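You operate a simulated robot arm through the tools that you are given. There is no shell and no other tool. Be economical: measure what you need, move in short steps, check, and stop when the job is done.

You are at the controls of a simulated robot arm. One attempt, no reset.

## Task
Start the pump, prove the pressure gauge falls to nought, then set about 150 kPa.
Fine: shut the gauge cock for the proof and open it again; use the speed dial; leave the pump running.

Only the result counts: the job must be done as asked and must still hold three seconds after the hand-in. Knocking over, shifting, dropping, spilling or breaking anything else fails it.

## Robot
A 7-joint arm with a two-finger parallel gripper, fixed in place. Base frame: the origin is at the foot of the arm, x ahead of it, y to its left, z up. Lengths are in mm, angles in degrees, forces in N, time in s.
With the tool pointing down near the work surface it reaches from about 160 to 660 mm from the base axis. Its first joint turns from -66.0 to 66.0 degrees. Payload 2.4 kg.
Tool frame: the origin (TCP) lies between the finger pads and is the grasp point; the fingertips stand 30 mm ahead of it; z points along the fingers, y is the line along which they close. Largest opening 94 mm; finger width 28, thickness 10; the body of the gripper, 50 by 96 mm, starts 55 mm behind the TCP.
Orientation is that of the tool frame in the base frame, as a unit quaternion [w, x, y, z]. With the fingers straight down and closing along the base's y, the tool's x points along the base's -x, its y along +y and its z along -z.

## Interface
- The arm moves only by the tool play_rows. Its argument "steps" is a list of rows, each a list of 3 entries, a list of its own where there are three numbers: the shift along the base's x, y, z in mm, then the turn, a rotation vector about the base's x, y, z in degrees, then the opening, from 0 (shut) to 1 (fully open). In form: [[[tx, ty, tz], [ax, ay, az], gripper], ...]. A call has 1 to 12 rows; each row shifts and turns the commanded pose from where the row before left it. A row lasts 0.2 s, in which the tool goes at most 50 mm and 8.6 degrees; a call with a longer step from one row to the next is refused whole, and so is a gripper value outside its range. Where a pose cannot be reached the arm comes as near as it can. A force on the tool above 40 N (or 10 N above the force at the start of the call, whichever is more), or a blocked arm, ends the call early, and 0.2 s more pass. The fingers move at their own pace (about 153 mm/s each) and stop on an object; they squeeze with about 22 N. The grip force told is the motor's: it shows also when the fingers shut on nothing. Time passes only in rows, and 0.2 s behind the last, so rows that do not move let the fingers close. The reply holds the time, the measured pose of the TCP, the force on the tool along the base axes, the opening and the grip force, in the units named above and with some noise, and new pictures: "views" is both (left out), scene, wrist or none.
- Cameras (640 x 400 px; columns grow to the right, rows downward): "scene" is fixed at [30.8, 474.4, 1441.2]; the picture's right is [-0.82, -0.57, 0.00], its down [-0.31, 0.44, -0.84] and it looks along [0.48, -0.69, -0.54] (base axes); focal length 368 px, centre (320, 200). "wrist" rides on the gripper at [76, 14, -102] in the tool frame; the picture's right is [-0.18, 0.98, 0.00], its down [-0.75, -0.14, -0.64] and it looks along [-0.63, -0.12, 0.77] (tool axes); focal length 243 px, centre (320, 200). There is no depth. A picture from a camera that has moved, and an enlarged one, comes with that camera's place and axes in the base frame and with its lens. The place of the scene camera against the robot may be out by one fixed shift of up to 12 mm in any direction.
- close_up(camera, box): a new picture of the part [left, top, right, bottom] of that camera's present view, enlarged. It takes no simulated time.
- close_job(): hands the job in; it is judged then, once.

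Work in short steps. Places have to be worked out from the pictures, the camera data and where the tool is seen: move nearer, look again, correct. Check each grasp and each placing, and mend what went wrong. You have 120 turns and 170 pictures in all, those below and enlarged ones among them. Open the gripper and draw the arm clear of the work before you hand the job in, unless the task says otherwise; then end with one line.

The tools are called as name(argument=value, ...) on one line, values as JSON. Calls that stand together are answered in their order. play_rows: Moves the arm, as the interface text tells. Its arguments: {"type":"object","properties":{"steps":{"type":"array","items":{"type":"array"}},"views":{"type":"string","enum":["both","scene","wrist","none"]}},"required":["steps"]} The other tools are called the same way: close_up (camera, box) takes an enlarged picture of a part of a camera's view; close_job () hands the job in.

At the start:

```text
time: 0.0
tcp_pos: [310.6, -108.7, 1067.6]
ee_rot: [0.0, 0.0, 1.0, -0.001]
contact_force: [-0.1, -1.1, 0.3]
finger_gap: 94.1
grip_force: 0.0
```

scene: 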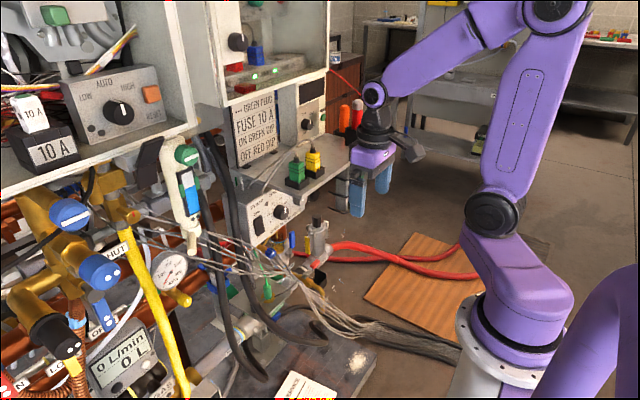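
wrist: 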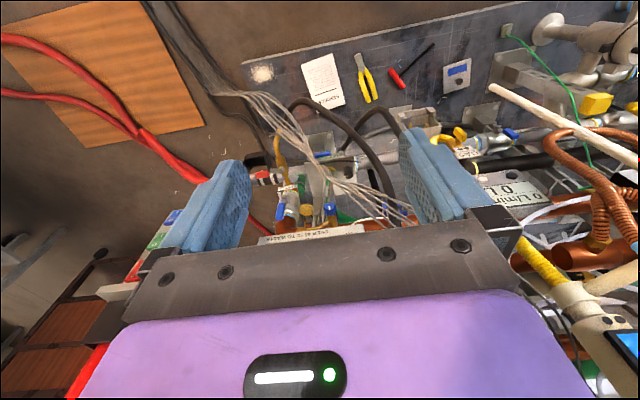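

The scene is crowded, so I'll enlarge parts of the scene view to find the pump, gauge, cock and dial.

close_up(camera="scene", box=[0, 0, 220, 140])

close_up(camera="scene", box=[0, 130, 220, 270])

close_up(camera="scene", box=[0, 260, 220, 400])

close_up(camera="scene", box=[200, 60, 420, 200])

close_up(camera="scene", box=[200, 180, 420, 320])

```text
2.86 times, centred on (110, 70) of scene
camera zoom: at [30.8, 474.4, 1441.2], right [-0.82, -0.57, 0.0], down [-0.31, 0.44, -0.84], along [0.48, -0.69, -0.54], focal length 1051 px, centre (920, 571)
```

zoom: 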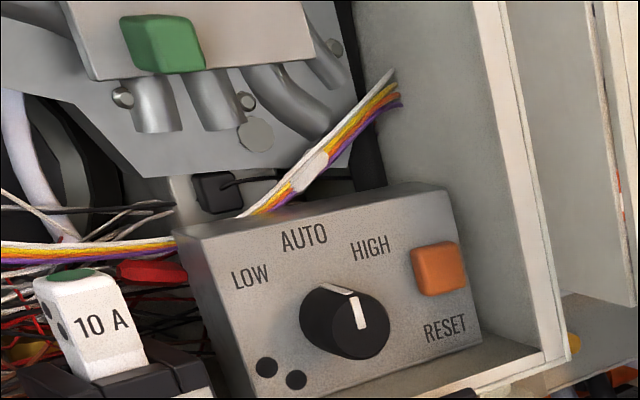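

```text
2.86 times, centred on (110, 200) of scene
camera zoom: at [30.8, 474.4, 1441.2], right [-0.82, -0.57, 0.0], down [-0.31, 0.44, -0.84], along [0.48, -0.69, -0.54], focal length 1051 px, centre (920, 200)
```

zoom: 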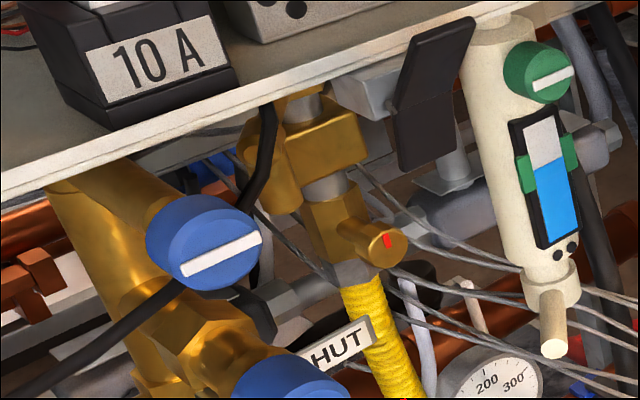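

```text
2.86 times, centred on (110, 330) of scene
camera zoom: at [30.8, 474.4, 1441.2], right [-0.82, -0.57, 0.0], down [-0.31, 0.44, -0.84], along [0.48, -0.69, -0.54], focal length 1051 px, centre (920, -171)
```

zoom: 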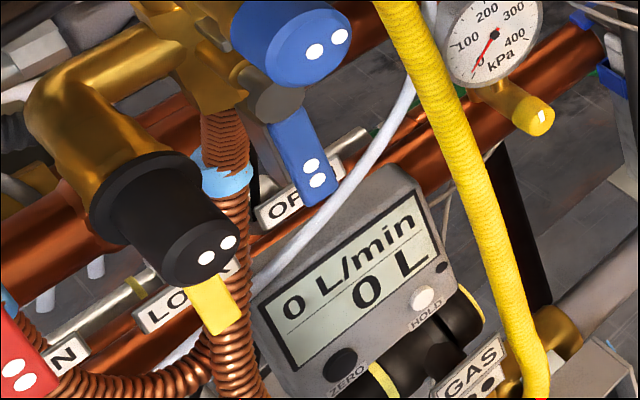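

```text
2.86 times, centred on (310, 130) of scene
camera zoom: at [30.8, 474.4, 1441.2], right [-0.82, -0.57, 0.0], down [-0.31, 0.44, -0.84], along [0.48, -0.69, -0.54], focal length 1051 px, centre (349, 400)
```

zoom: 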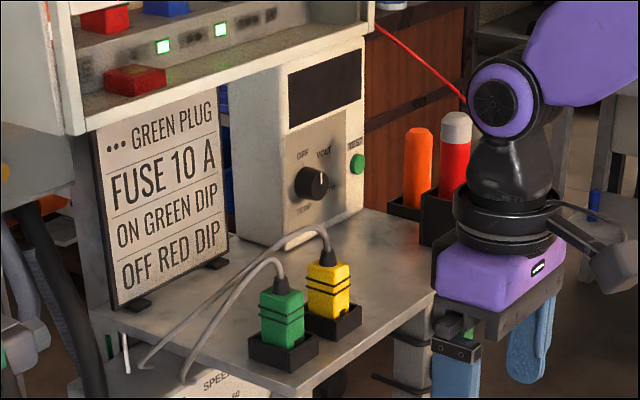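

```text
2.86 times, centred on (310, 250) of scene
camera zoom: at [30.8, 474.4, 1441.2], right [-0.82, -0.57, 0.0], down [-0.31, 0.44, -0.84], along [0.48, -0.69, -0.54], focal length 1051 px, centre (349, 57)
```

zoom: 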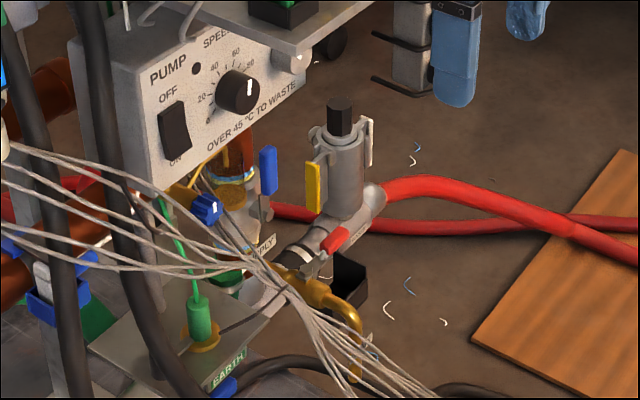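

The pump panel appears to face the robot (-x) at roughly (558,-138,865). I'll zoom the wrist view to check this.

close_up(camera="wrist", box=[240, 90, 440, 250])

close_up(camera="wrist", box=[440, 0, 640, 400])

close_up(camera="scene", box=[225, 180, 325, 250])

close_up(camera="scene", box=[130, 230, 220, 320])

```text
2.50 times, centred on (340, 170) of wrist
camera zoom: at [233.4, -94.3, 1168.9], right [0.18, 0.98, 0.0], down [0.75, -0.14, 0.64], along [0.63, -0.12, -0.77], focal length 606 px, centre (270, 275)
```

zoom: 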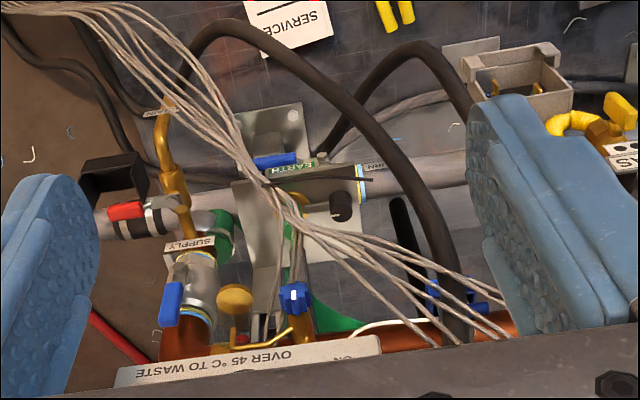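

```text
1.00 times, centred on (540, 200) of wrist
camera zoom: at [233.4, -94.3, 1168.9], right [0.18, 0.98, 0.0], down [0.75, -0.14, 0.64], along [0.63, -0.12, -0.77], focal length 243 px, centre (100, 200)
```

zoom: 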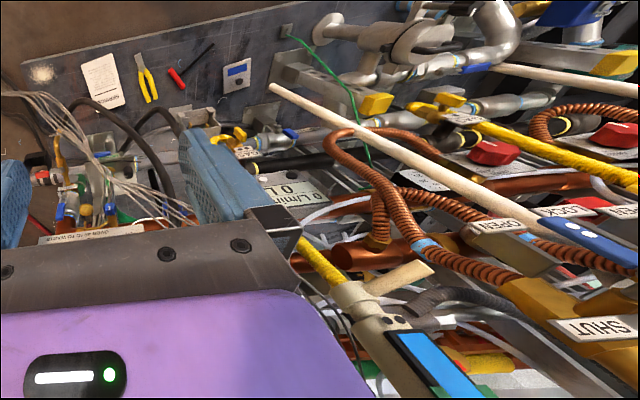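

```text
5.71 times, centred on (275, 215) of scene
camera zoom: at [30.8, 474.4, 1441.2], right [-0.82, -0.57, 0.0], down [-0.31, 0.44, -0.84], along [0.48, -0.69, -0.54], focal length 2101 px, centre (577, 114)
```

zoom: 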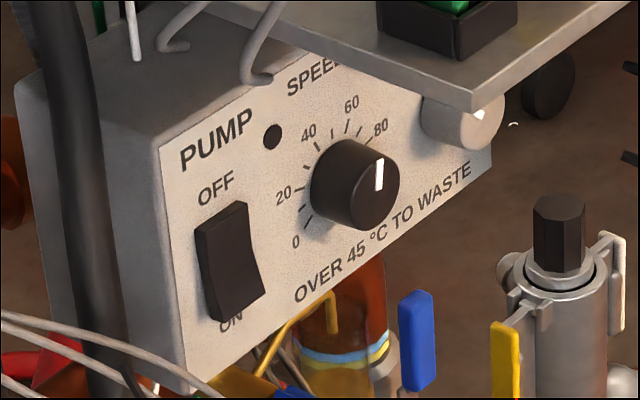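

```text
4.44 times, centred on (175, 275) of scene
camera zoom: at [30.8, 474.4, 1441.2], right [-0.82, -0.57, 0.0], down [-0.31, 0.44, -0.84], along [0.48, -0.69, -0.54], focal length 1634 px, centre (964, -133)
```

zoom: 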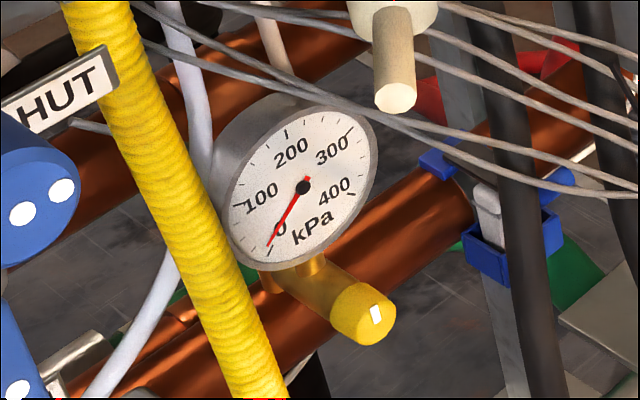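

I'll tilt the tool about 48° forward and lower it, so the wrist camera looks horizontally at the panels.

play_rows(steps=[[[-10, 0, -20], [0, -8, 0], 1], [[-10, 0, -20], [0, -8, 0], 1], [[-10, 0, -20], [0, -8, 0], 1], [[0, 0, -20], [0, -8, 0], 1], [[0, 0, -20], [0, -8, 0], 1], [[0, 0, -20], [0, -8, 0], 1]])

```text
time: 1.4
tcp_pos: [371.8, -98.0, 1042.6]
ee_rot: [0.285, 0.005, 0.959, -0.014]
contact_force: [0.3, 0.1, -1.2]
finger_gap: 93.9
grip_force: 0.1
out of reach, approached as far as the arm can: row 2, 3, 4, 5, 6
camera wrist: at [250.8, -80.6, 1086.2], right [0.17, 0.98, 0.08], down [0.28, -0.12, 0.95], along [0.94, -0.14, -0.3], focal length 243 px, centre (320, 200)
```

scene: 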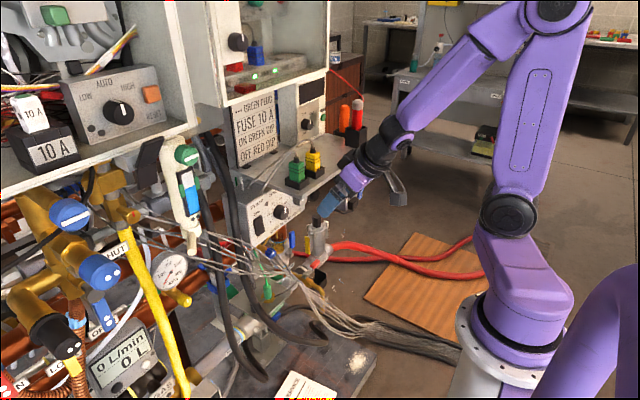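
wrist: 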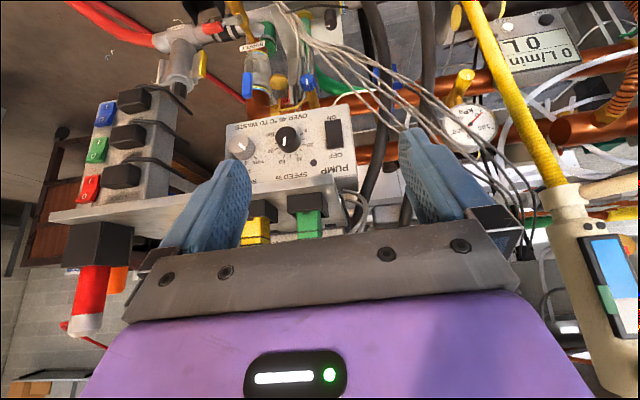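

Excellent view. I'll zoom in on the panel and the gauge.

close_up(camera="wrist", box=[200, 70, 380, 220])

close_up(camera="wrist", box=[400, 50, 540, 170])

```text
2.67 times, centred on (290, 145) of wrist
camera zoom: at [250.8, -80.6, 1086.2], right [0.17, 0.98, 0.08], down [0.28, -0.12, 0.95], along [0.94, -0.14, -0.3], focal length 647 px, centre (400, 347)
```

zoom: 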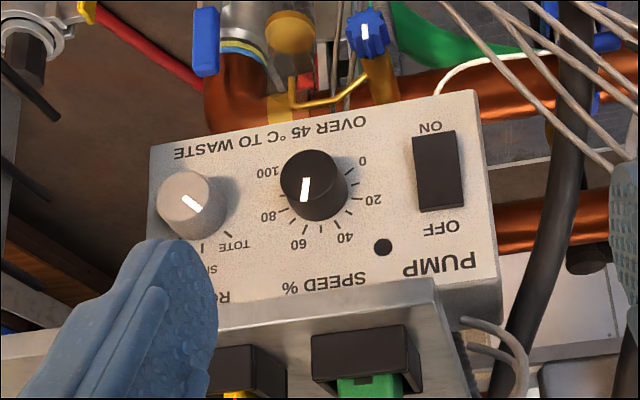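

```text
3.33 times, centred on (470, 110) of wrist
camera zoom: at [250.8, -80.6, 1086.2], right [0.17, 0.98, 0.08], down [0.28, -0.12, 0.95], along [0.94, -0.14, -0.3], focal length 809 px, centre (-180, 500)
```

zoom: 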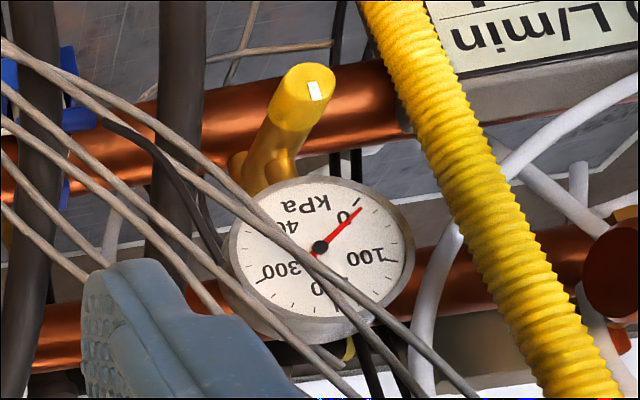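

I need to know what the commanded pose is after the clamping, so I'll send one small forward/down move.

play_rows(steps=[[[20, 0, -10], [0, 0, 0], 1], [[20, 0, -10], [0, 0, 0], 1]], views="none")

```text
time: 2.0
tcp_pos: [410.9, -98.6, 1023.3]
ee_rot: [0.283, 0.005, 0.959, -0.015]
contact_force: [0.5, 0.1, -0.1]
finger_gap: 94.0
grip_force: 0.1
```

The commanded pose follows the measured one. I'll keep tilting and lowering.

play_rows(steps=[[[5, 0, -15], [0, -8, 0], 1], [[5, 0, -15], [0, -8, 0], 1], [[5, 0, -15], [0, -8, 0], 1], [[5, 0, -15], [0, -8, 0], 1]])

```text
time: 3.0
tcp_pos: [434.8, -118.3, 984.8]
ee_rot: [0.465, 0.02, 0.883, -0.057]
contact_force: [-0.3, -0.5, 0.1]
finger_gap: 94.1
grip_force: 0.0
out of reach, approached as far as the arm can: row 1, 2, 4
camera wrist: at [307.7, -93.8, 978.3], right [0.19, 0.98, 0.07], down [-0.11, -0.05, 0.99], along [0.97, -0.2, 0.1], focal length 243 px, centre (320, 200)
```

scene: 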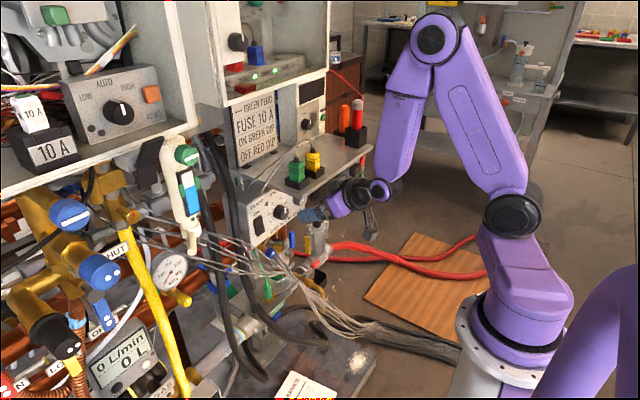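
wrist: 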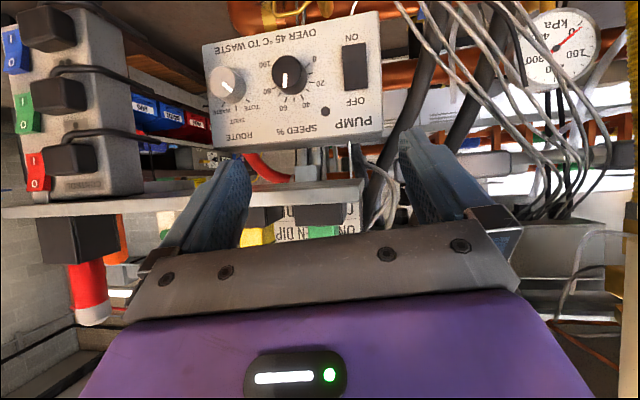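

I've triangulated the dial face at ≈(624,-187,846), the gauge at ≈(680,143,841) and the cock face at ≈(648,149,763). Next I'll zoom in on the panel.

close_up(camera="wrist", box=[195, 0, 395, 160])

close_up(camera="wrist", box=[0, 0, 200, 220])

close_up(camera="scene", box=[130, 130, 210, 260])

```text
2.50 times, centred on (295, 80) of wrist
camera zoom: at [307.7, -93.8, 978.3], right [0.19, 0.98, 0.07], down [-0.11, -0.05, 0.99], along [0.97, -0.2, 0.1], focal length 606 px, centre (382, 500)
```

zoom: 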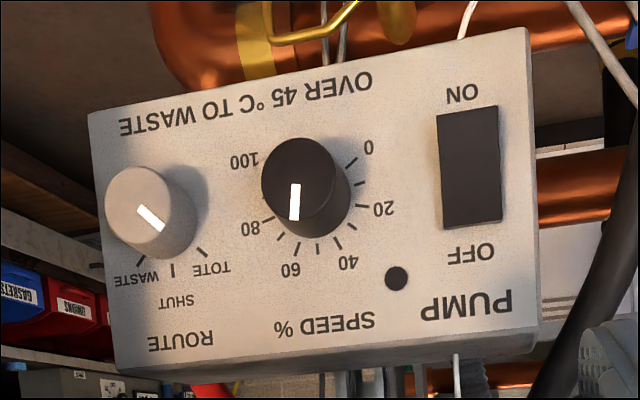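

```text
1.82 times, centred on (100, 110) of wrist
camera zoom: at [307.7, -93.8, 978.3], right [0.19, 0.98, 0.07], down [-0.11, -0.05, 0.99], along [0.97, -0.2, 0.1], focal length 441 px, centre (720, 364)
```

zoom: 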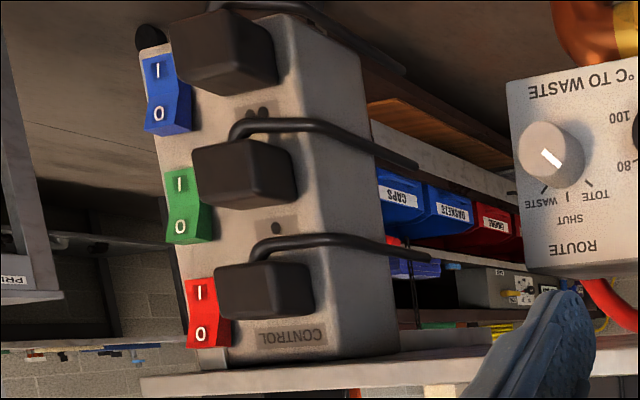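

```text
3.08 times, centred on (170, 195) of scene
camera zoom: at [30.8, 474.4, 1441.2], right [-0.82, -0.57, 0.0], down [-0.31, 0.44, -0.84], along [0.48, -0.69, -0.54], focal length 1132 px, centre (782, 215)
```

zoom: 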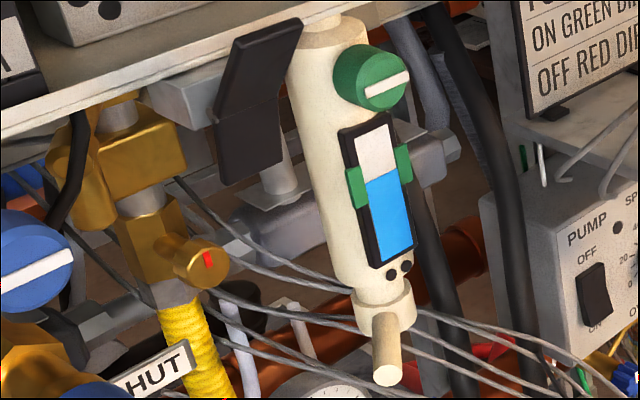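

The rocker's ON half is around (635,-102,825). I'll shut the gripper, straighten the yaw, lower the arm and tilt it further.

play_rows(steps=[[[10, 4, -25], [0, -4, 4], 0], [[10, 4, -25], [0, -5, 4], 0], [[10, 4, -25], [0, -5, 0], 0], [[10, 2, -25], [0, -5, 0], 0], [[10, 2, -20], [0, -5, 0], 0]])

```text
time: 4.2
tcp_pos: [564.3, -33.1, 934.8]
ee_rot: [0.642, -0.04, 0.765, -0.033]
contact_force: [0.6, 0.0, 0.6]
finger_gap: 0.1
grip_force: 21.4
out of reach, approached as far as the arm can: row 1, 2, 3, 4, 5
camera wrist: at [448.4, -26.3, 875.3], right [0.01, 1.0, 0.08], down [-0.5, -0.06, 0.86], along [0.87, -0.05, 0.5], focal length 243 px, centre (320, 200)
```

scene: 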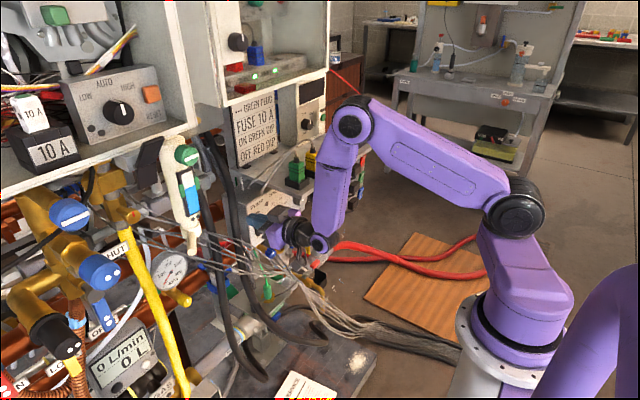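
wrist: 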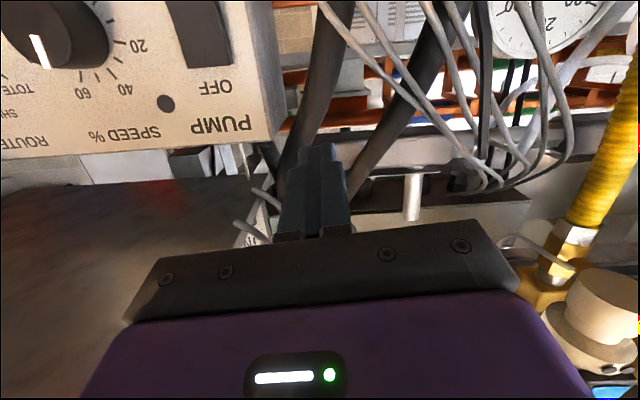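

The arm swung to (564,-33,935), now nearly horizontal. I'll back off slightly and shift toward the rocker in small moves.

play_rows(steps=[[[-12, -10, -5], [0, 0, 0], 0], [[-12, -15, -10], [0, 0, 0], 0], [[0, -20, -15], [0, 0, 0], 0], [[0, -20, -20], [0, 0, 0], 0]])

```text
time: 5.2
tcp_pos: [574.0, -35.1, 920.7]
ee_rot: [0.641, -0.035, 0.766, -0.035]
contact_force: [0.2, -0.4, -0.2]
finger_gap: 0.0
grip_force: 22.0
out of reach, approached as far as the arm can: row 1, 2, 3, 4
camera wrist: at [458.6, -27.1, 861.6], right [0.02, 1.0, 0.08], down [-0.5, -0.06, 0.86], along [0.87, -0.06, 0.5], focal length 243 px, centre (320, 200)
```

scene: 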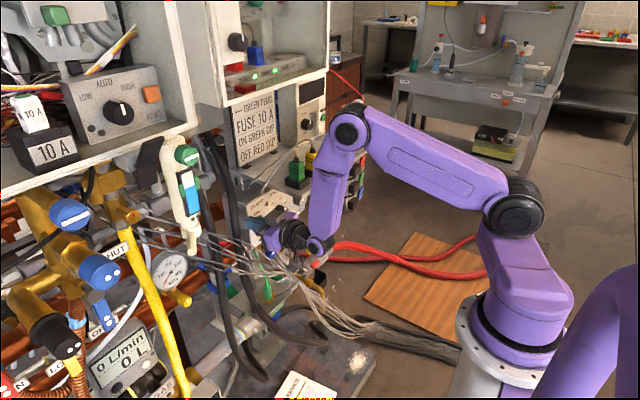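
wrist: 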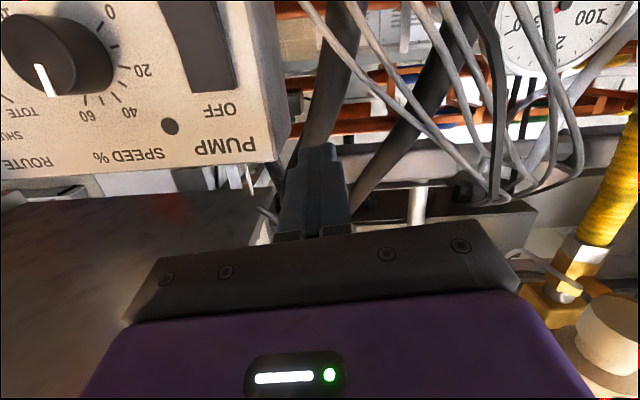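

The wrist is at a joint limit, so I'll ease the pitch back by about 24° and then translate toward the rocker.

play_rows(steps=[[[-20, -10, 0], [0, 8, -2], 0], [[-20, -15, 0], [0, 8, -3], 0], [[-15, -20, -10], [0, 8, -3], 0], [[0, -20, -20], [0, 0, 0], 0]], views="wrist")

```text
time: 6.2
tcp_pos: [524.1, -95.5, 893.7]
ee_rot: [0.468, 0.018, 0.882, -0.057]
contact_force: [0.1, 0.0, 0.0]
finger_gap: 0.0
grip_force: 21.4
out of reach, approached as far as the arm can: row 1
camera wrist: at [398.0, -70.5, 886.1], right [0.19, 0.98, 0.07], down [-0.12, -0.05, 0.99], along [0.98, -0.2, 0.1], focal length 243 px, centre (320, 200)
```

wrist: 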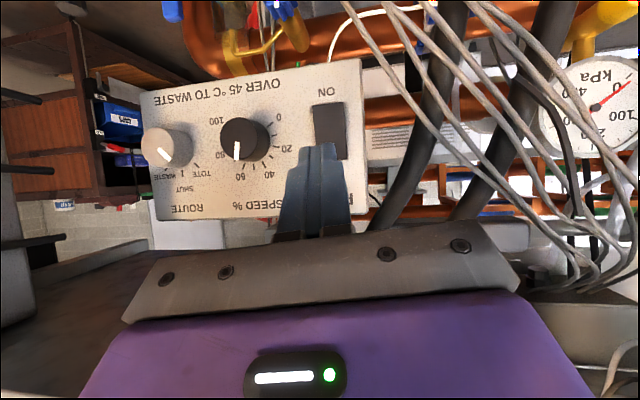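

The pose is good and the rocker's ON half is at about (640,-105,828). I'll descend and advance to just short of it.

play_rows(steps=[[[10, -2, -22], [0, 0, 0], 0], [[20, -2, -22], [0, 0, 0], 0], [[20, -3, -20], [0, 0, 0], 0]], views="both")

```text
time: 7.0
tcp_pos: [575.5, -102.9, 830.6]
ee_rot: [0.467, 0.019, 0.882, -0.058]
contact_force: [-0.7, -0.5, 0.0]
finger_gap: 0.0
grip_force: 21.9
camera wrist: at [448.9, -77.6, 821.9], right [0.19, 0.98, 0.07], down [-0.12, -0.05, 0.99], along [0.97, -0.2, 0.11], focal length 243 px, centre (320, 200)
```

scene: 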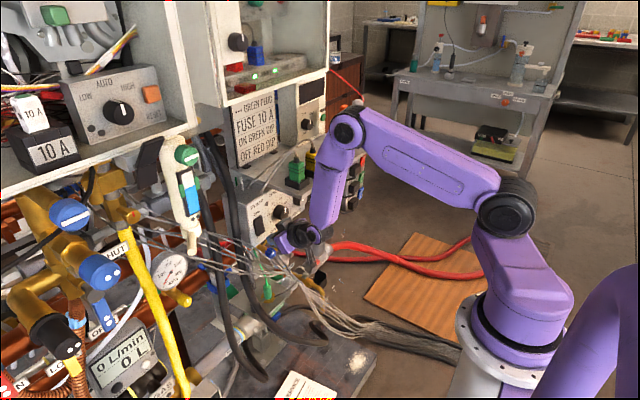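
wrist: 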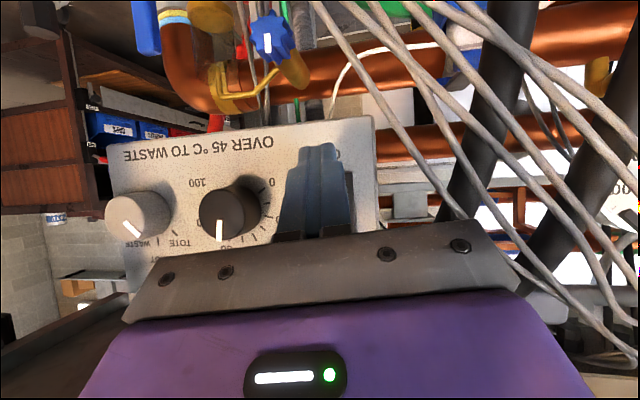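

The tip is about 35 mm short of the rocker, so I'll advance slowly in +x.

play_rows(steps=[[[10, 0, 0], [0, 0, 0], 0], [[8, 0, 0], [0, 0, 0], 0], [[6, 0, 0], [0, 0, 0], 0], [[5, 0, 0], [0, 0, 0], 0]], views="both")

```text
time: 8.0
tcp_pos: [601.2, -102.8, 827.8]
ee_rot: [0.462, 0.019, 0.885, -0.058]
contact_force: [-37.2, 2.9, 8.4]
finger_gap: 0.0
grip_force: 22.2
camera wrist: at [473.0, -77.8, 821.1], right [0.19, 0.98, 0.07], down [-0.1, -0.05, 0.99], along [0.98, -0.2, 0.09], focal length 243 px, centre (320, 200)
```

scene: 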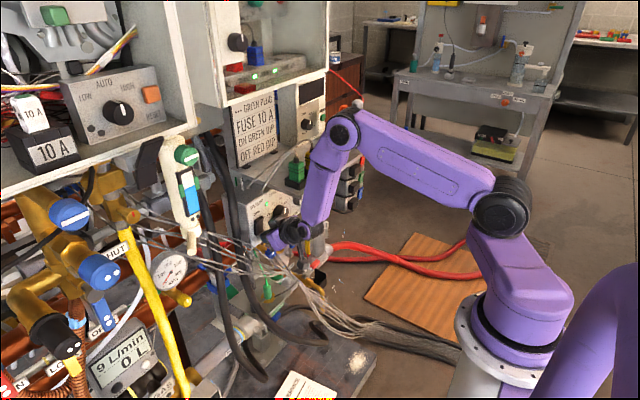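
wrist: 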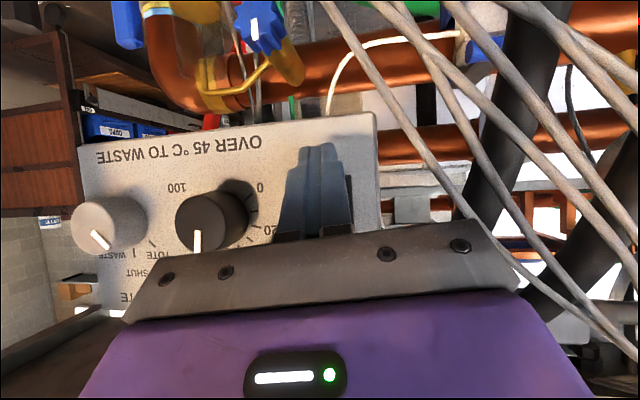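

Contact was 37 N and the flow meter now reads 9 L/min, so the pump is running. I'll back off and check the gauge.

play_rows(steps=[[[-15, 0, 0], [0, 0, 0], 0], [[-25, 0, 5], [0, 0, 0], 0], [[-15, 0, 10], [0, 0, 0], 0]], views="wrist")

close_up(camera="scene", box=[130, 230, 220, 320])

close_up(camera="scene", box=[225, 180, 325, 250])

```text
time: 8.8
tcp_pos: [548.9, -102.4, 846.0]
ee_rot: [0.468, 0.018, 0.882, -0.057]
contact_force: [0.1, -0.4, 0.1]
finger_gap: 0.0
grip_force: 21.7
camera wrist: at [422.0, -77.7, 837.9], right [0.19, 0.98, 0.07], down [-0.12, -0.05, 0.99], along [0.97, -0.2, 0.11], focal length 243 px, centre (320, 200)
```

wrist: 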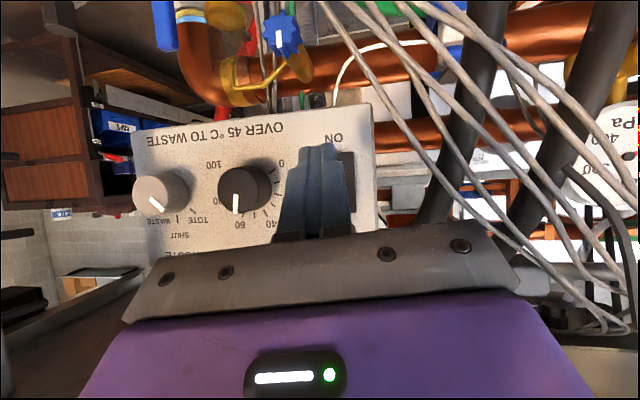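

```text
4.44 times, centred on (175, 275) of scene
camera zoom: at [30.8, 474.4, 1441.2], right [-0.82, -0.57, 0.0], down [-0.31, 0.44, -0.84], along [0.48, -0.69, -0.54], focal length 1634 px, centre (964, -133)
```

zoom: 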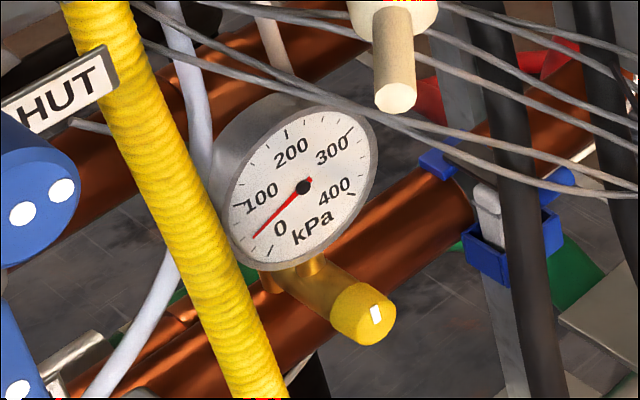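

```text
5.71 times, centred on (275, 215) of scene
camera zoom: at [30.8, 474.4, 1441.2], right [-0.82, -0.57, 0.0], down [-0.31, 0.44, -0.84], along [0.48, -0.69, -0.54], focal length 2101 px, centre (577, 114)
```

zoom: 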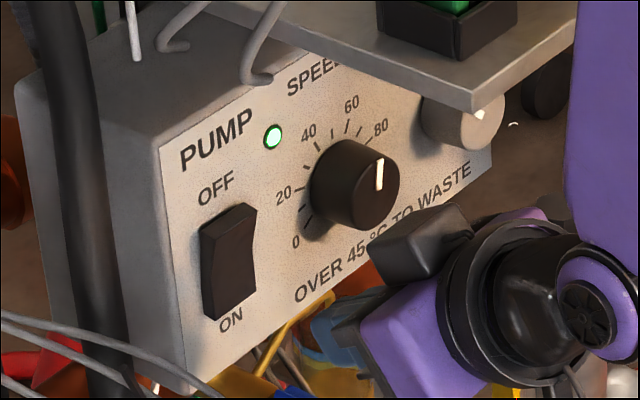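

The pump lamp is green and the gauge is rising. Next I'll back off and sweep left to the gauge cock, staying in front of the wires.

play_rows(steps=[[[-25, 5, 10], [0, 0, 2], 0.3], [[-20, 25, 10], [0, 0, 2], 0.3], [[-5, 35, 5], [0, 0, 3], 0.3], [[0, 35, 0], [0, 0, 3], 0.3], [[0, 35, 0], [0, 0, 3], 0.3], [[0, 35, 0], [0, 0, 3], 0.3], [[0, 30, 0], [0, 0, 0], 0.3]], views="both")

close_up(camera="scene", box=[130, 230, 220, 320])

```text
time: 10.4
tcp_pos: [510.6, 105.0, 877.0]
ee_rot: [0.47, -0.103, 0.877, 0.007]
contact_force: [-0.5, 1.1, 0.4]
finger_gap: 28.4
grip_force: 0.0
out of reach, approached as far as the arm can: row 1, 2
camera wrist: at [382.2, 94.8, 868.2], right [-0.09, 0.99, 0.07], down [-0.1, -0.08, 0.99], along [0.99, 0.08, 0.1], focal length 243 px, centre (320, 200)
```

scene: 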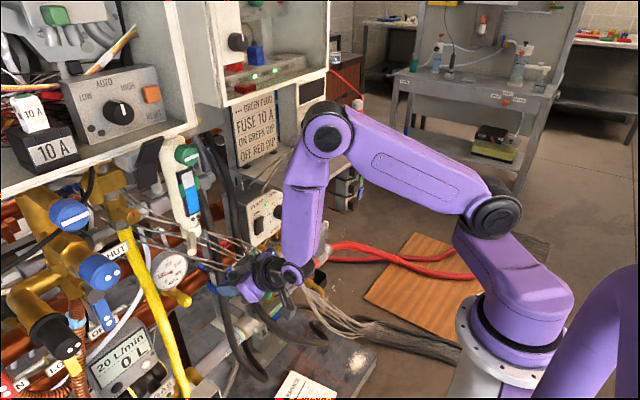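
wrist: 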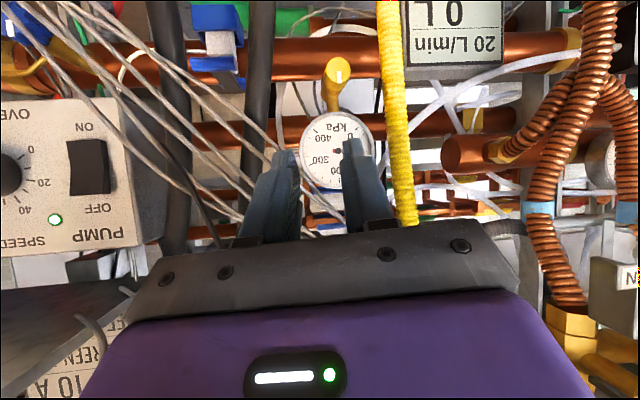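

```text
4.44 times, centred on (175, 275) of scene
camera zoom: at [30.8, 474.4, 1441.2], right [-0.82, -0.57, 0.0], down [-0.31, 0.44, -0.84], along [0.48, -0.69, -0.54], focal length 1634 px, centre (964, -133)
```

zoom: 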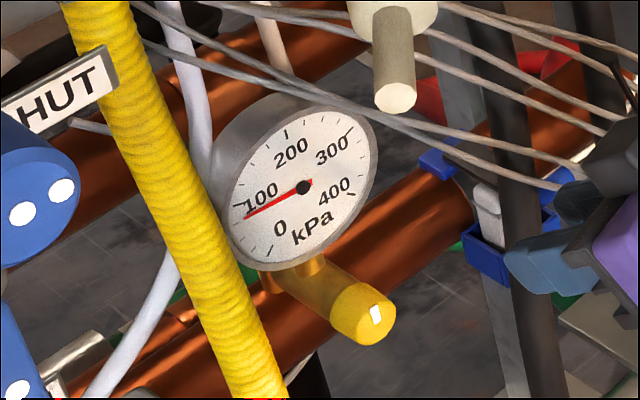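

The gauge is around 85 kPa and climbing. I'll zoom in on the cock from here.

close_up(camera="wrist", box=[270, 20, 430, 170])

```text
2.67 times, centred on (350, 95) of wrist
camera zoom: at [382.2, 94.8, 868.2], right [-0.09, 0.99, 0.07], down [-0.1, -0.08, 0.99], along [0.99, 0.08, 0.1], focal length 647 px, centre (240, 480)
```

zoom: 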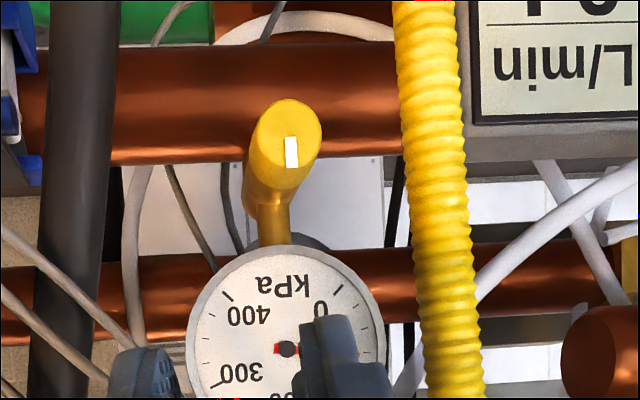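

The cock face is at ≈(648,145,762), its axis is along x, and the mark points up (open). I'll pre-position with the hand rolled -30° about the x axis so I can turn it clockwise.

play_rows(steps=[[[14, 10, -12], [0, 0, -7.5], 0.55], [[14, 10, -12], [-7.5, 0, 0], 0.55], [[14, 11, -12], [-7.5, 0, 0], 0.55], [[14, 11, -13], [-7.5, 0, 0], 0.55], [[14, 11, -13], [-7.5, 0, 0], 0.55], [[10, 10, -12], [0, 0, 0], 0.55]], views="both")

```text
time: 11.8
tcp_pos: [590.5, 168.1, 802.1]
ee_rot: [0.442, -0.168, 0.845, -0.25]
contact_force: [-0.1, 0.6, -0.4]
finger_gap: 51.9
grip_force: 0.0
camera wrist: at [461.8, 170.2, 792.1], right [0.04, 0.9, -0.44], down [-0.11, 0.44, 0.89], along [0.99, 0.01, 0.12], focal length 243 px, centre (320, 200)
```

scene: 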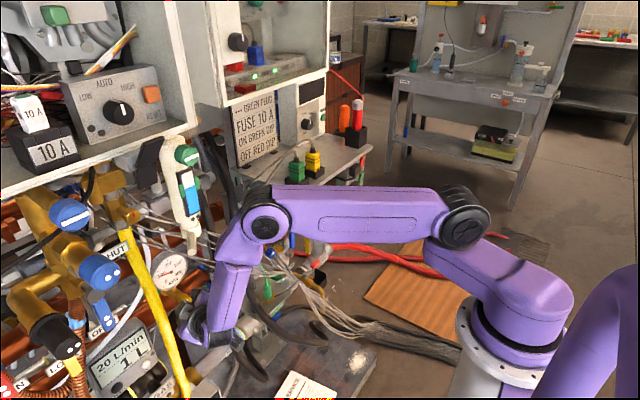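
wrist: 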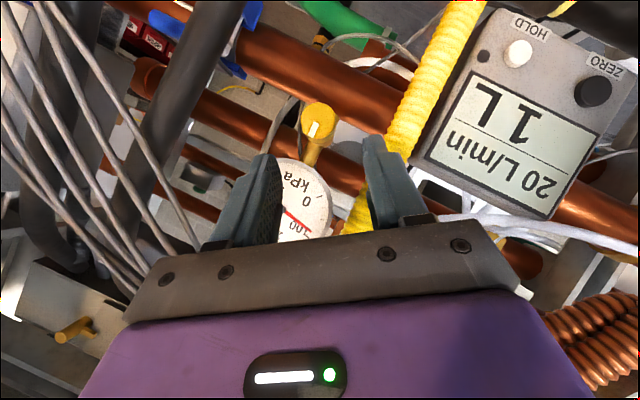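

Everything agrees: knob at (648,145,762.6), with the fingers straddling it and the hose clear. I'll advance along the tool axis.

play_rows(steps=[[[15, -4.5, -8], [0, 0, 0], 0.5], [[15, -4.5, -8], [0, 0, 0], 0.5], [[13, -4, -7], [0, 0, 0], 0.5], [[10, -3.5, -6], [0, 0, 0], 0.5]], views="both")

close_up(camera="wrist", box=[240, 80, 400, 230])

close_up(camera="scene", box=[130, 230, 230, 340])

```text
time: 12.8
tcp_pos: [644.2, 152.7, 773.5]
ee_rot: [0.443, -0.167, 0.845, -0.25]
contact_force: [0.4, 0.0, 0.5]
finger_gap: 46.9
grip_force: 0.1
camera wrist: at [514.4, 153.8, 763.6], right [0.04, 0.9, -0.44], down [-0.11, 0.44, 0.89], along [0.99, 0.01, 0.12], focal length 243 px, centre (320, 200)
```

scene: 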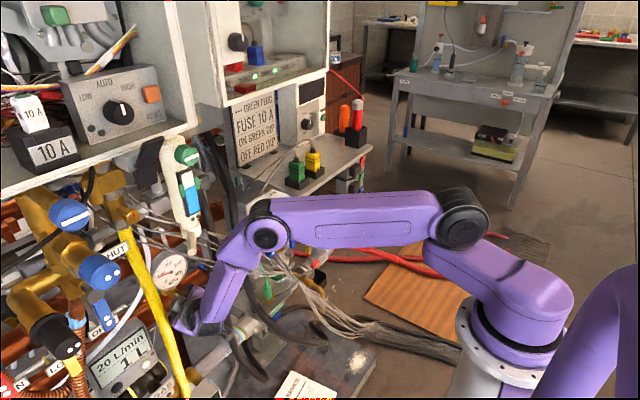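
wrist: 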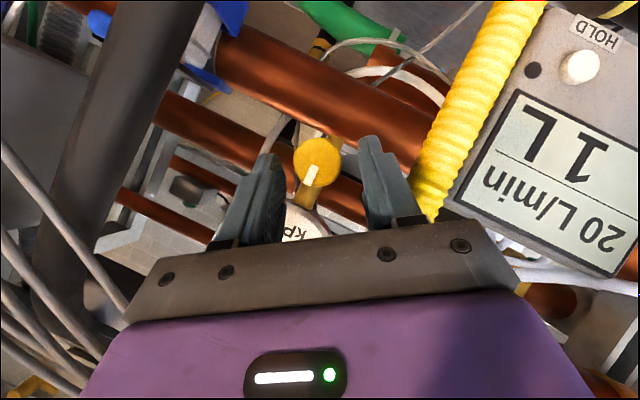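

```text
2.67 times, centred on (320, 155) of wrist
camera zoom: at [514.4, 153.8, 763.6], right [0.04, 0.9, -0.44], down [-0.11, 0.44, 0.89], along [0.99, 0.01, 0.12], focal length 647 px, centre (320, 320)
```

zoom: 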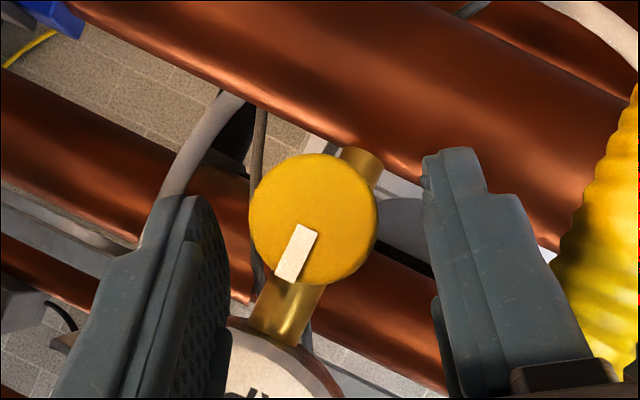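

```text
3.64 times, centred on (180, 285) of scene
camera zoom: at [30.8, 474.4, 1441.2], right [-0.82, -0.57, 0.0], down [-0.31, 0.44, -0.84], along [0.48, -0.69, -0.54], focal length 1337 px, centre (829, -109)
```

zoom: 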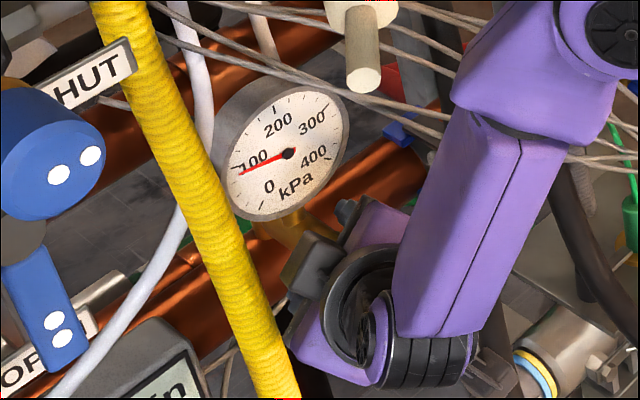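

The knob lies between the finger pads and the gauge reads about 88 kPa. I'll close on the knob.

play_rows(steps=[[[3, -1, -2], [0, 0, 0], 0.5], [[0, 0, 0], [0, 0, 0], 0], [[0, 0, 0], [0, 0, 0], 0]], views="wrist")

```text
time: 13.6
tcp_pos: [645.6, 152.2, 772.2]
ee_rot: [0.443, -0.165, 0.845, -0.25]
contact_force: [-5.5, -1.0, 3.2]
finger_gap: 28.4
grip_force: 45.1
camera wrist: at [516.7, 152.8, 761.6], right [0.04, 0.9, -0.44], down [-0.11, 0.44, 0.89], along [0.99, 0.01, 0.12], focal length 243 px, centre (320, 200)
```

wrist: 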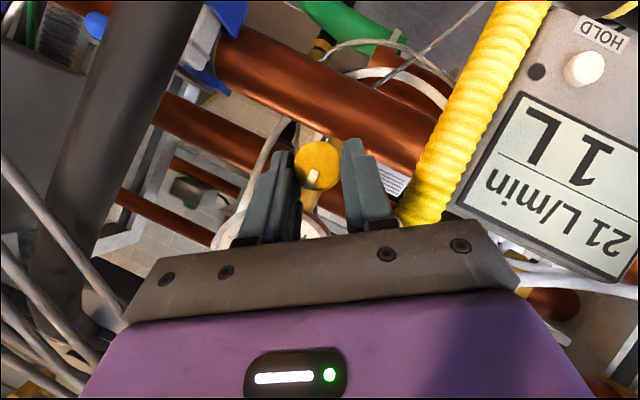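

Gripped at 28.4 mm. I'll turn +45° about the knob axis in 7.5° rows.

play_rows(steps=[[[0, -1.4, 0.7], [7.5, 0, 0], 0], [[0, -1.5, 0.5], [7.5, 0, 0], 0], [[0, -1.5, 0.3], [7.5, 0, 0], 0], [[0, -1.6, 0.1], [7.5, 0, 0], 0], [[0, -1.6, -0.1], [7.5, 0, 0], 0], [[0, -1.5, -0.3], [7.5, 0, 0], 0]], views="wrist")

close_up(camera="wrist", box=[240, 80, 400, 230])

close_up(camera="scene", box=[130, 230, 230, 340])

```text
time: 15.0
tcp_pos: [645.0, 142.2, 772.1]
ee_rot: [0.473, 0.015, 0.876, 0.094]
contact_force: [-18.2, -2.4, 12.2]
finger_gap: 28.7
grip_force: 45.1
camera wrist: at [516.5, 149.8, 766.8], right [0.04, 0.94, 0.33], down [-0.11, -0.32, 0.94], along [0.99, -0.07, 0.09], focal length 243 px, centre (320, 200)
```

wrist: 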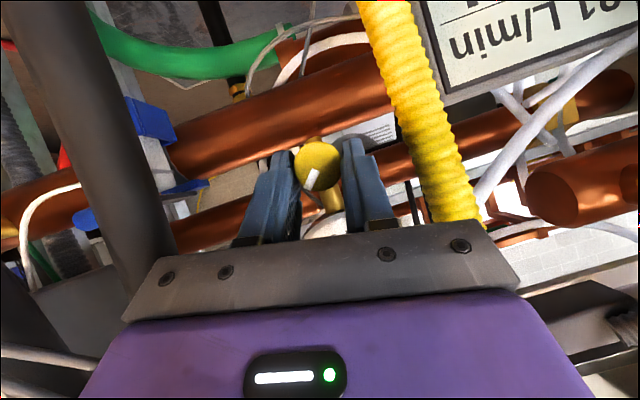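

```text
2.67 times, centred on (320, 155) of wrist
camera zoom: at [516.5, 149.8, 766.8], right [0.04, 0.94, 0.33], down [-0.11, -0.32, 0.94], along [0.99, -0.07, 0.09], focal length 647 px, centre (320, 320)
```

zoom: 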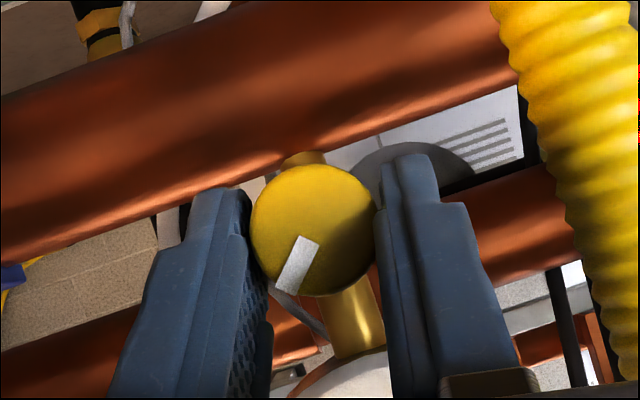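

```text
3.64 times, centred on (180, 285) of scene
camera zoom: at [30.1, 474.3, 1441.3], right [-0.82, -0.57, 0.0], down [-0.31, 0.44, -0.84], along [0.48, -0.69, -0.54], focal length 1337 px, centre (829, -109)
```

zoom: 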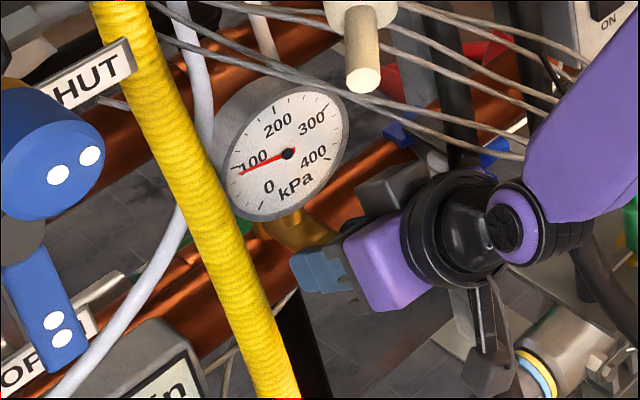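

The knob turned about 45° with the gripper. I'll release, roll back 45° and regrip.

play_rows(steps=[[[-1, 0, 0.5], [0, 0, 0], 0.5], [[0, 1.5, 0.3], [-7.5, 0, 0], 0.5], [[0, 1.6, 0.1], [-7.5, 0, 0], 0.5], [[0, 1.6, -0.1], [-7.5, 0, 0], 0.5], [[0, 1.5, -0.3], [-7.5, 0, 0], 0.5], [[0, 1.5, -0.5], [-7.5, 0, 0], 0.5], [[0, 1.4, -0.7], [-7.5, 0, 0], 0.5], [[0, 0, 0], [0, 0, 0], 0.5], [[0, 0, 0], [0, 0, 0], 0], [[0, 0, 0], [0, 0, 0], 0]], views="wrist")

close_up(camera="wrist", box=[240, 80, 400, 230])

```text
time: 17.2
tcp_pos: [645.3, 149.9, 772.5]
ee_rot: [0.442, -0.166, 0.845, -0.25]
contact_force: [3.4, 2.9, -6.0]
finger_gap: 28.1
grip_force: 45.2
camera wrist: at [516.0, 152.6, 761.7], right [0.04, 0.9, -0.44], down [-0.11, 0.44, 0.89], along [0.99, 0.01, 0.12], focal length 243 px, centre (320, 200)
```

wrist: 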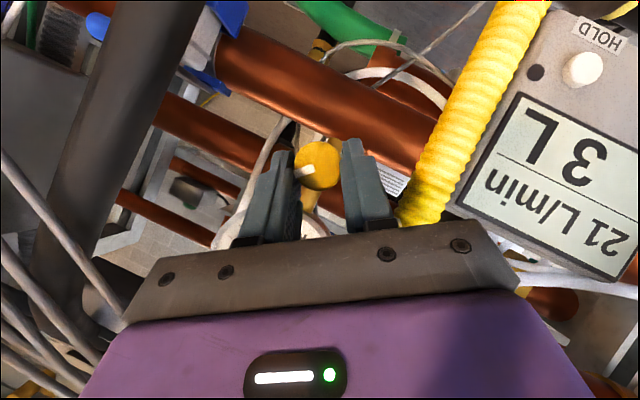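

```text
2.67 times, centred on (320, 155) of wrist
camera zoom: at [516.0, 152.6, 761.7], right [0.04, 0.9, -0.44], down [-0.11, 0.44, 0.89], along [0.99, 0.01, 0.12], focal length 647 px, centre (320, 320)
```

zoom: 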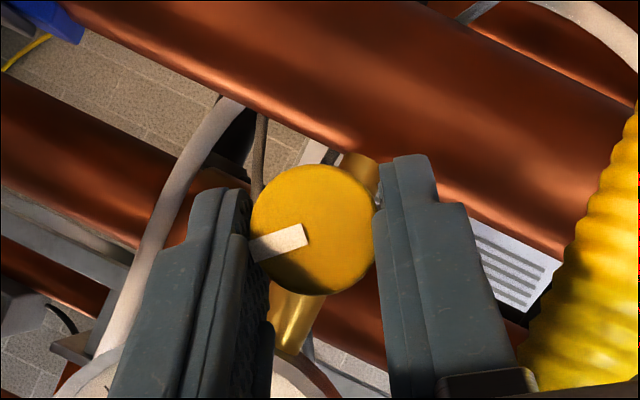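

The knob kept its 45° and I've regripped it. I'll turn another 45°.

play_rows(steps=[[[0, -1.4, 0.7], [7.5, 0, 0], 0], [[0, -1.5, 0.5], [7.5, 0, 0], 0], [[0, -1.5, 0.3], [7.5, 0, 0], 0], [[0, -1.6, 0.1], [7.5, 0, 0], 0], [[0, -1.6, -0.1], [7.5, 0, 0], 0], [[0, -1.5, -0.3], [7.5, 0, 0], 0], [[0, 0, 0], [0, 0, 0], 0]], views="none")

close_up(camera="wrist", box=[240, 80, 400, 230])

close_up(camera="scene", box=[130, 230, 230, 340])

```text
time: 18.8
tcp_pos: [644.8, 143.3, 773.9]
ee_rot: [0.473, 0.015, 0.876, 0.093]
contact_force: [-3.1, 6.7, -3.2]
finger_gap: 28.1
grip_force: 44.7
```

```text
2.67 times, centred on (320, 155) of wrist
camera zoom: at [515.8, 149.8, 766.9], right [0.04, 0.94, 0.33], down [-0.11, -0.32, 0.94], along [0.99, -0.07, 0.09], focal length 647 px, centre (320, 320)
```

zoom: 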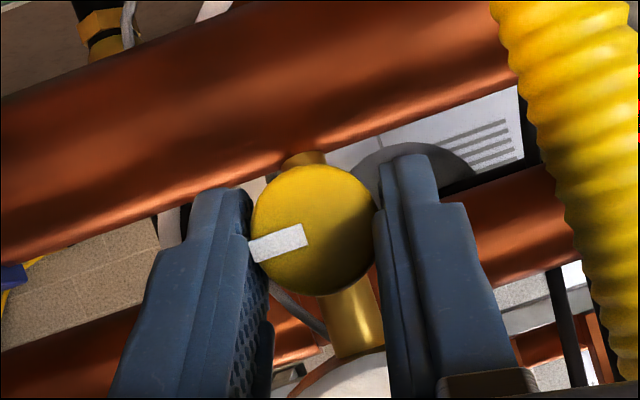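

```text
3.64 times, centred on (180, 285) of scene
camera zoom: at [30.8, 474.6, 1441.2], right [-0.82, -0.57, 0.0], down [-0.31, 0.44, -0.84], along [0.48, -0.69, -0.54], focal length 1337 px, centre (829, -109)
```

zoom: 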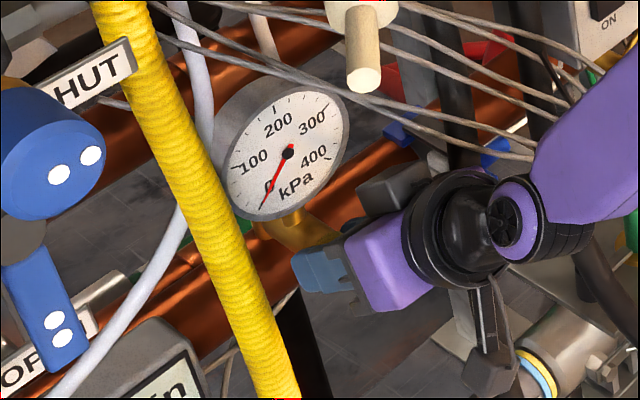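

The needle has dropped to the 0 mark. I'll nudge a little further to the stop and dwell to confirm.

play_rows(steps=[[[0, -1.5, -0.4], [6, 0, 0], 0], [[0, 0, 0], [0, 0, 0], 0], [[0, 0, 0], [0, 0, 0], 0], [[0, 0, 0], [0, 0, 0], 0], [[0, 0, 0], [0, 0, 0], 0], [[0, 0, 0], [0, 0, 0], 0]], views="none")

close_up(camera="scene", box=[140, 240, 200, 290])

close_up(camera="wrist", box=[240, 80, 400, 230])

```text
time: 19.2
tcp_pos: [646.0, 141.4, 772.2]
ee_rot: [0.47, 0.034, 0.872, 0.128]
contact_force: [-43.9, -12.7, 28.8]
finger_gap: 28.4
grip_force: 45.2
out of reach, approached as far as the arm can: row 1
stopped in row 2: the force on the tool passed its limit (the readings are from after the stop); the commanded pose is now the measured one
```

```text
8.00 times, centred on (170, 265) of scene
camera zoom: at [29.2, 474.0, 1441.4], right [-0.82, -0.57, 0.0], down [-0.31, 0.44, -0.84], along [0.48, -0.69, -0.54], focal length 2942 px, centre (1520, -320)
```

zoom: 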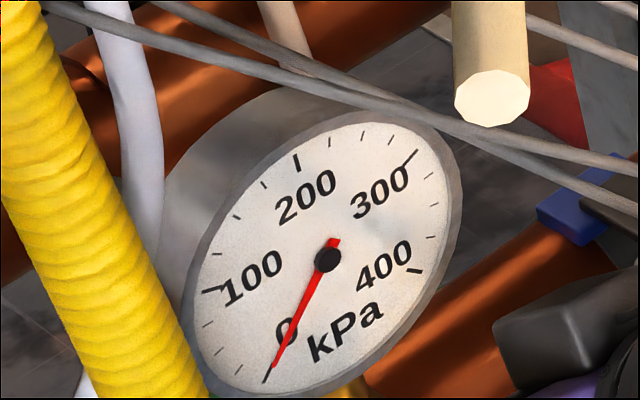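

```text
2.67 times, centred on (320, 155) of wrist
camera zoom: at [516.7, 149.8, 766.9], right [0.04, 0.92, 0.4], down [-0.11, -0.39, 0.91], along [0.99, -0.08, 0.08], focal length 647 px, centre (320, 320)
```

zoom: 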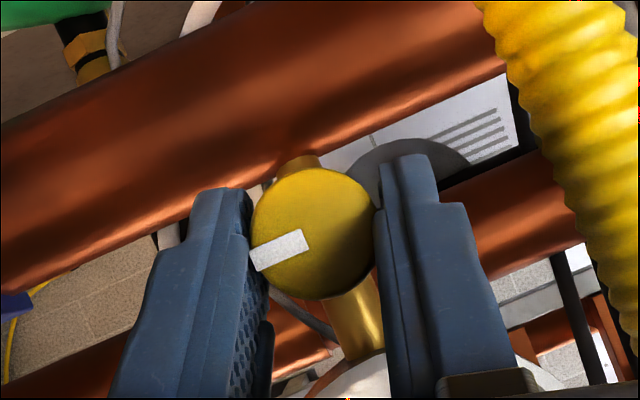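

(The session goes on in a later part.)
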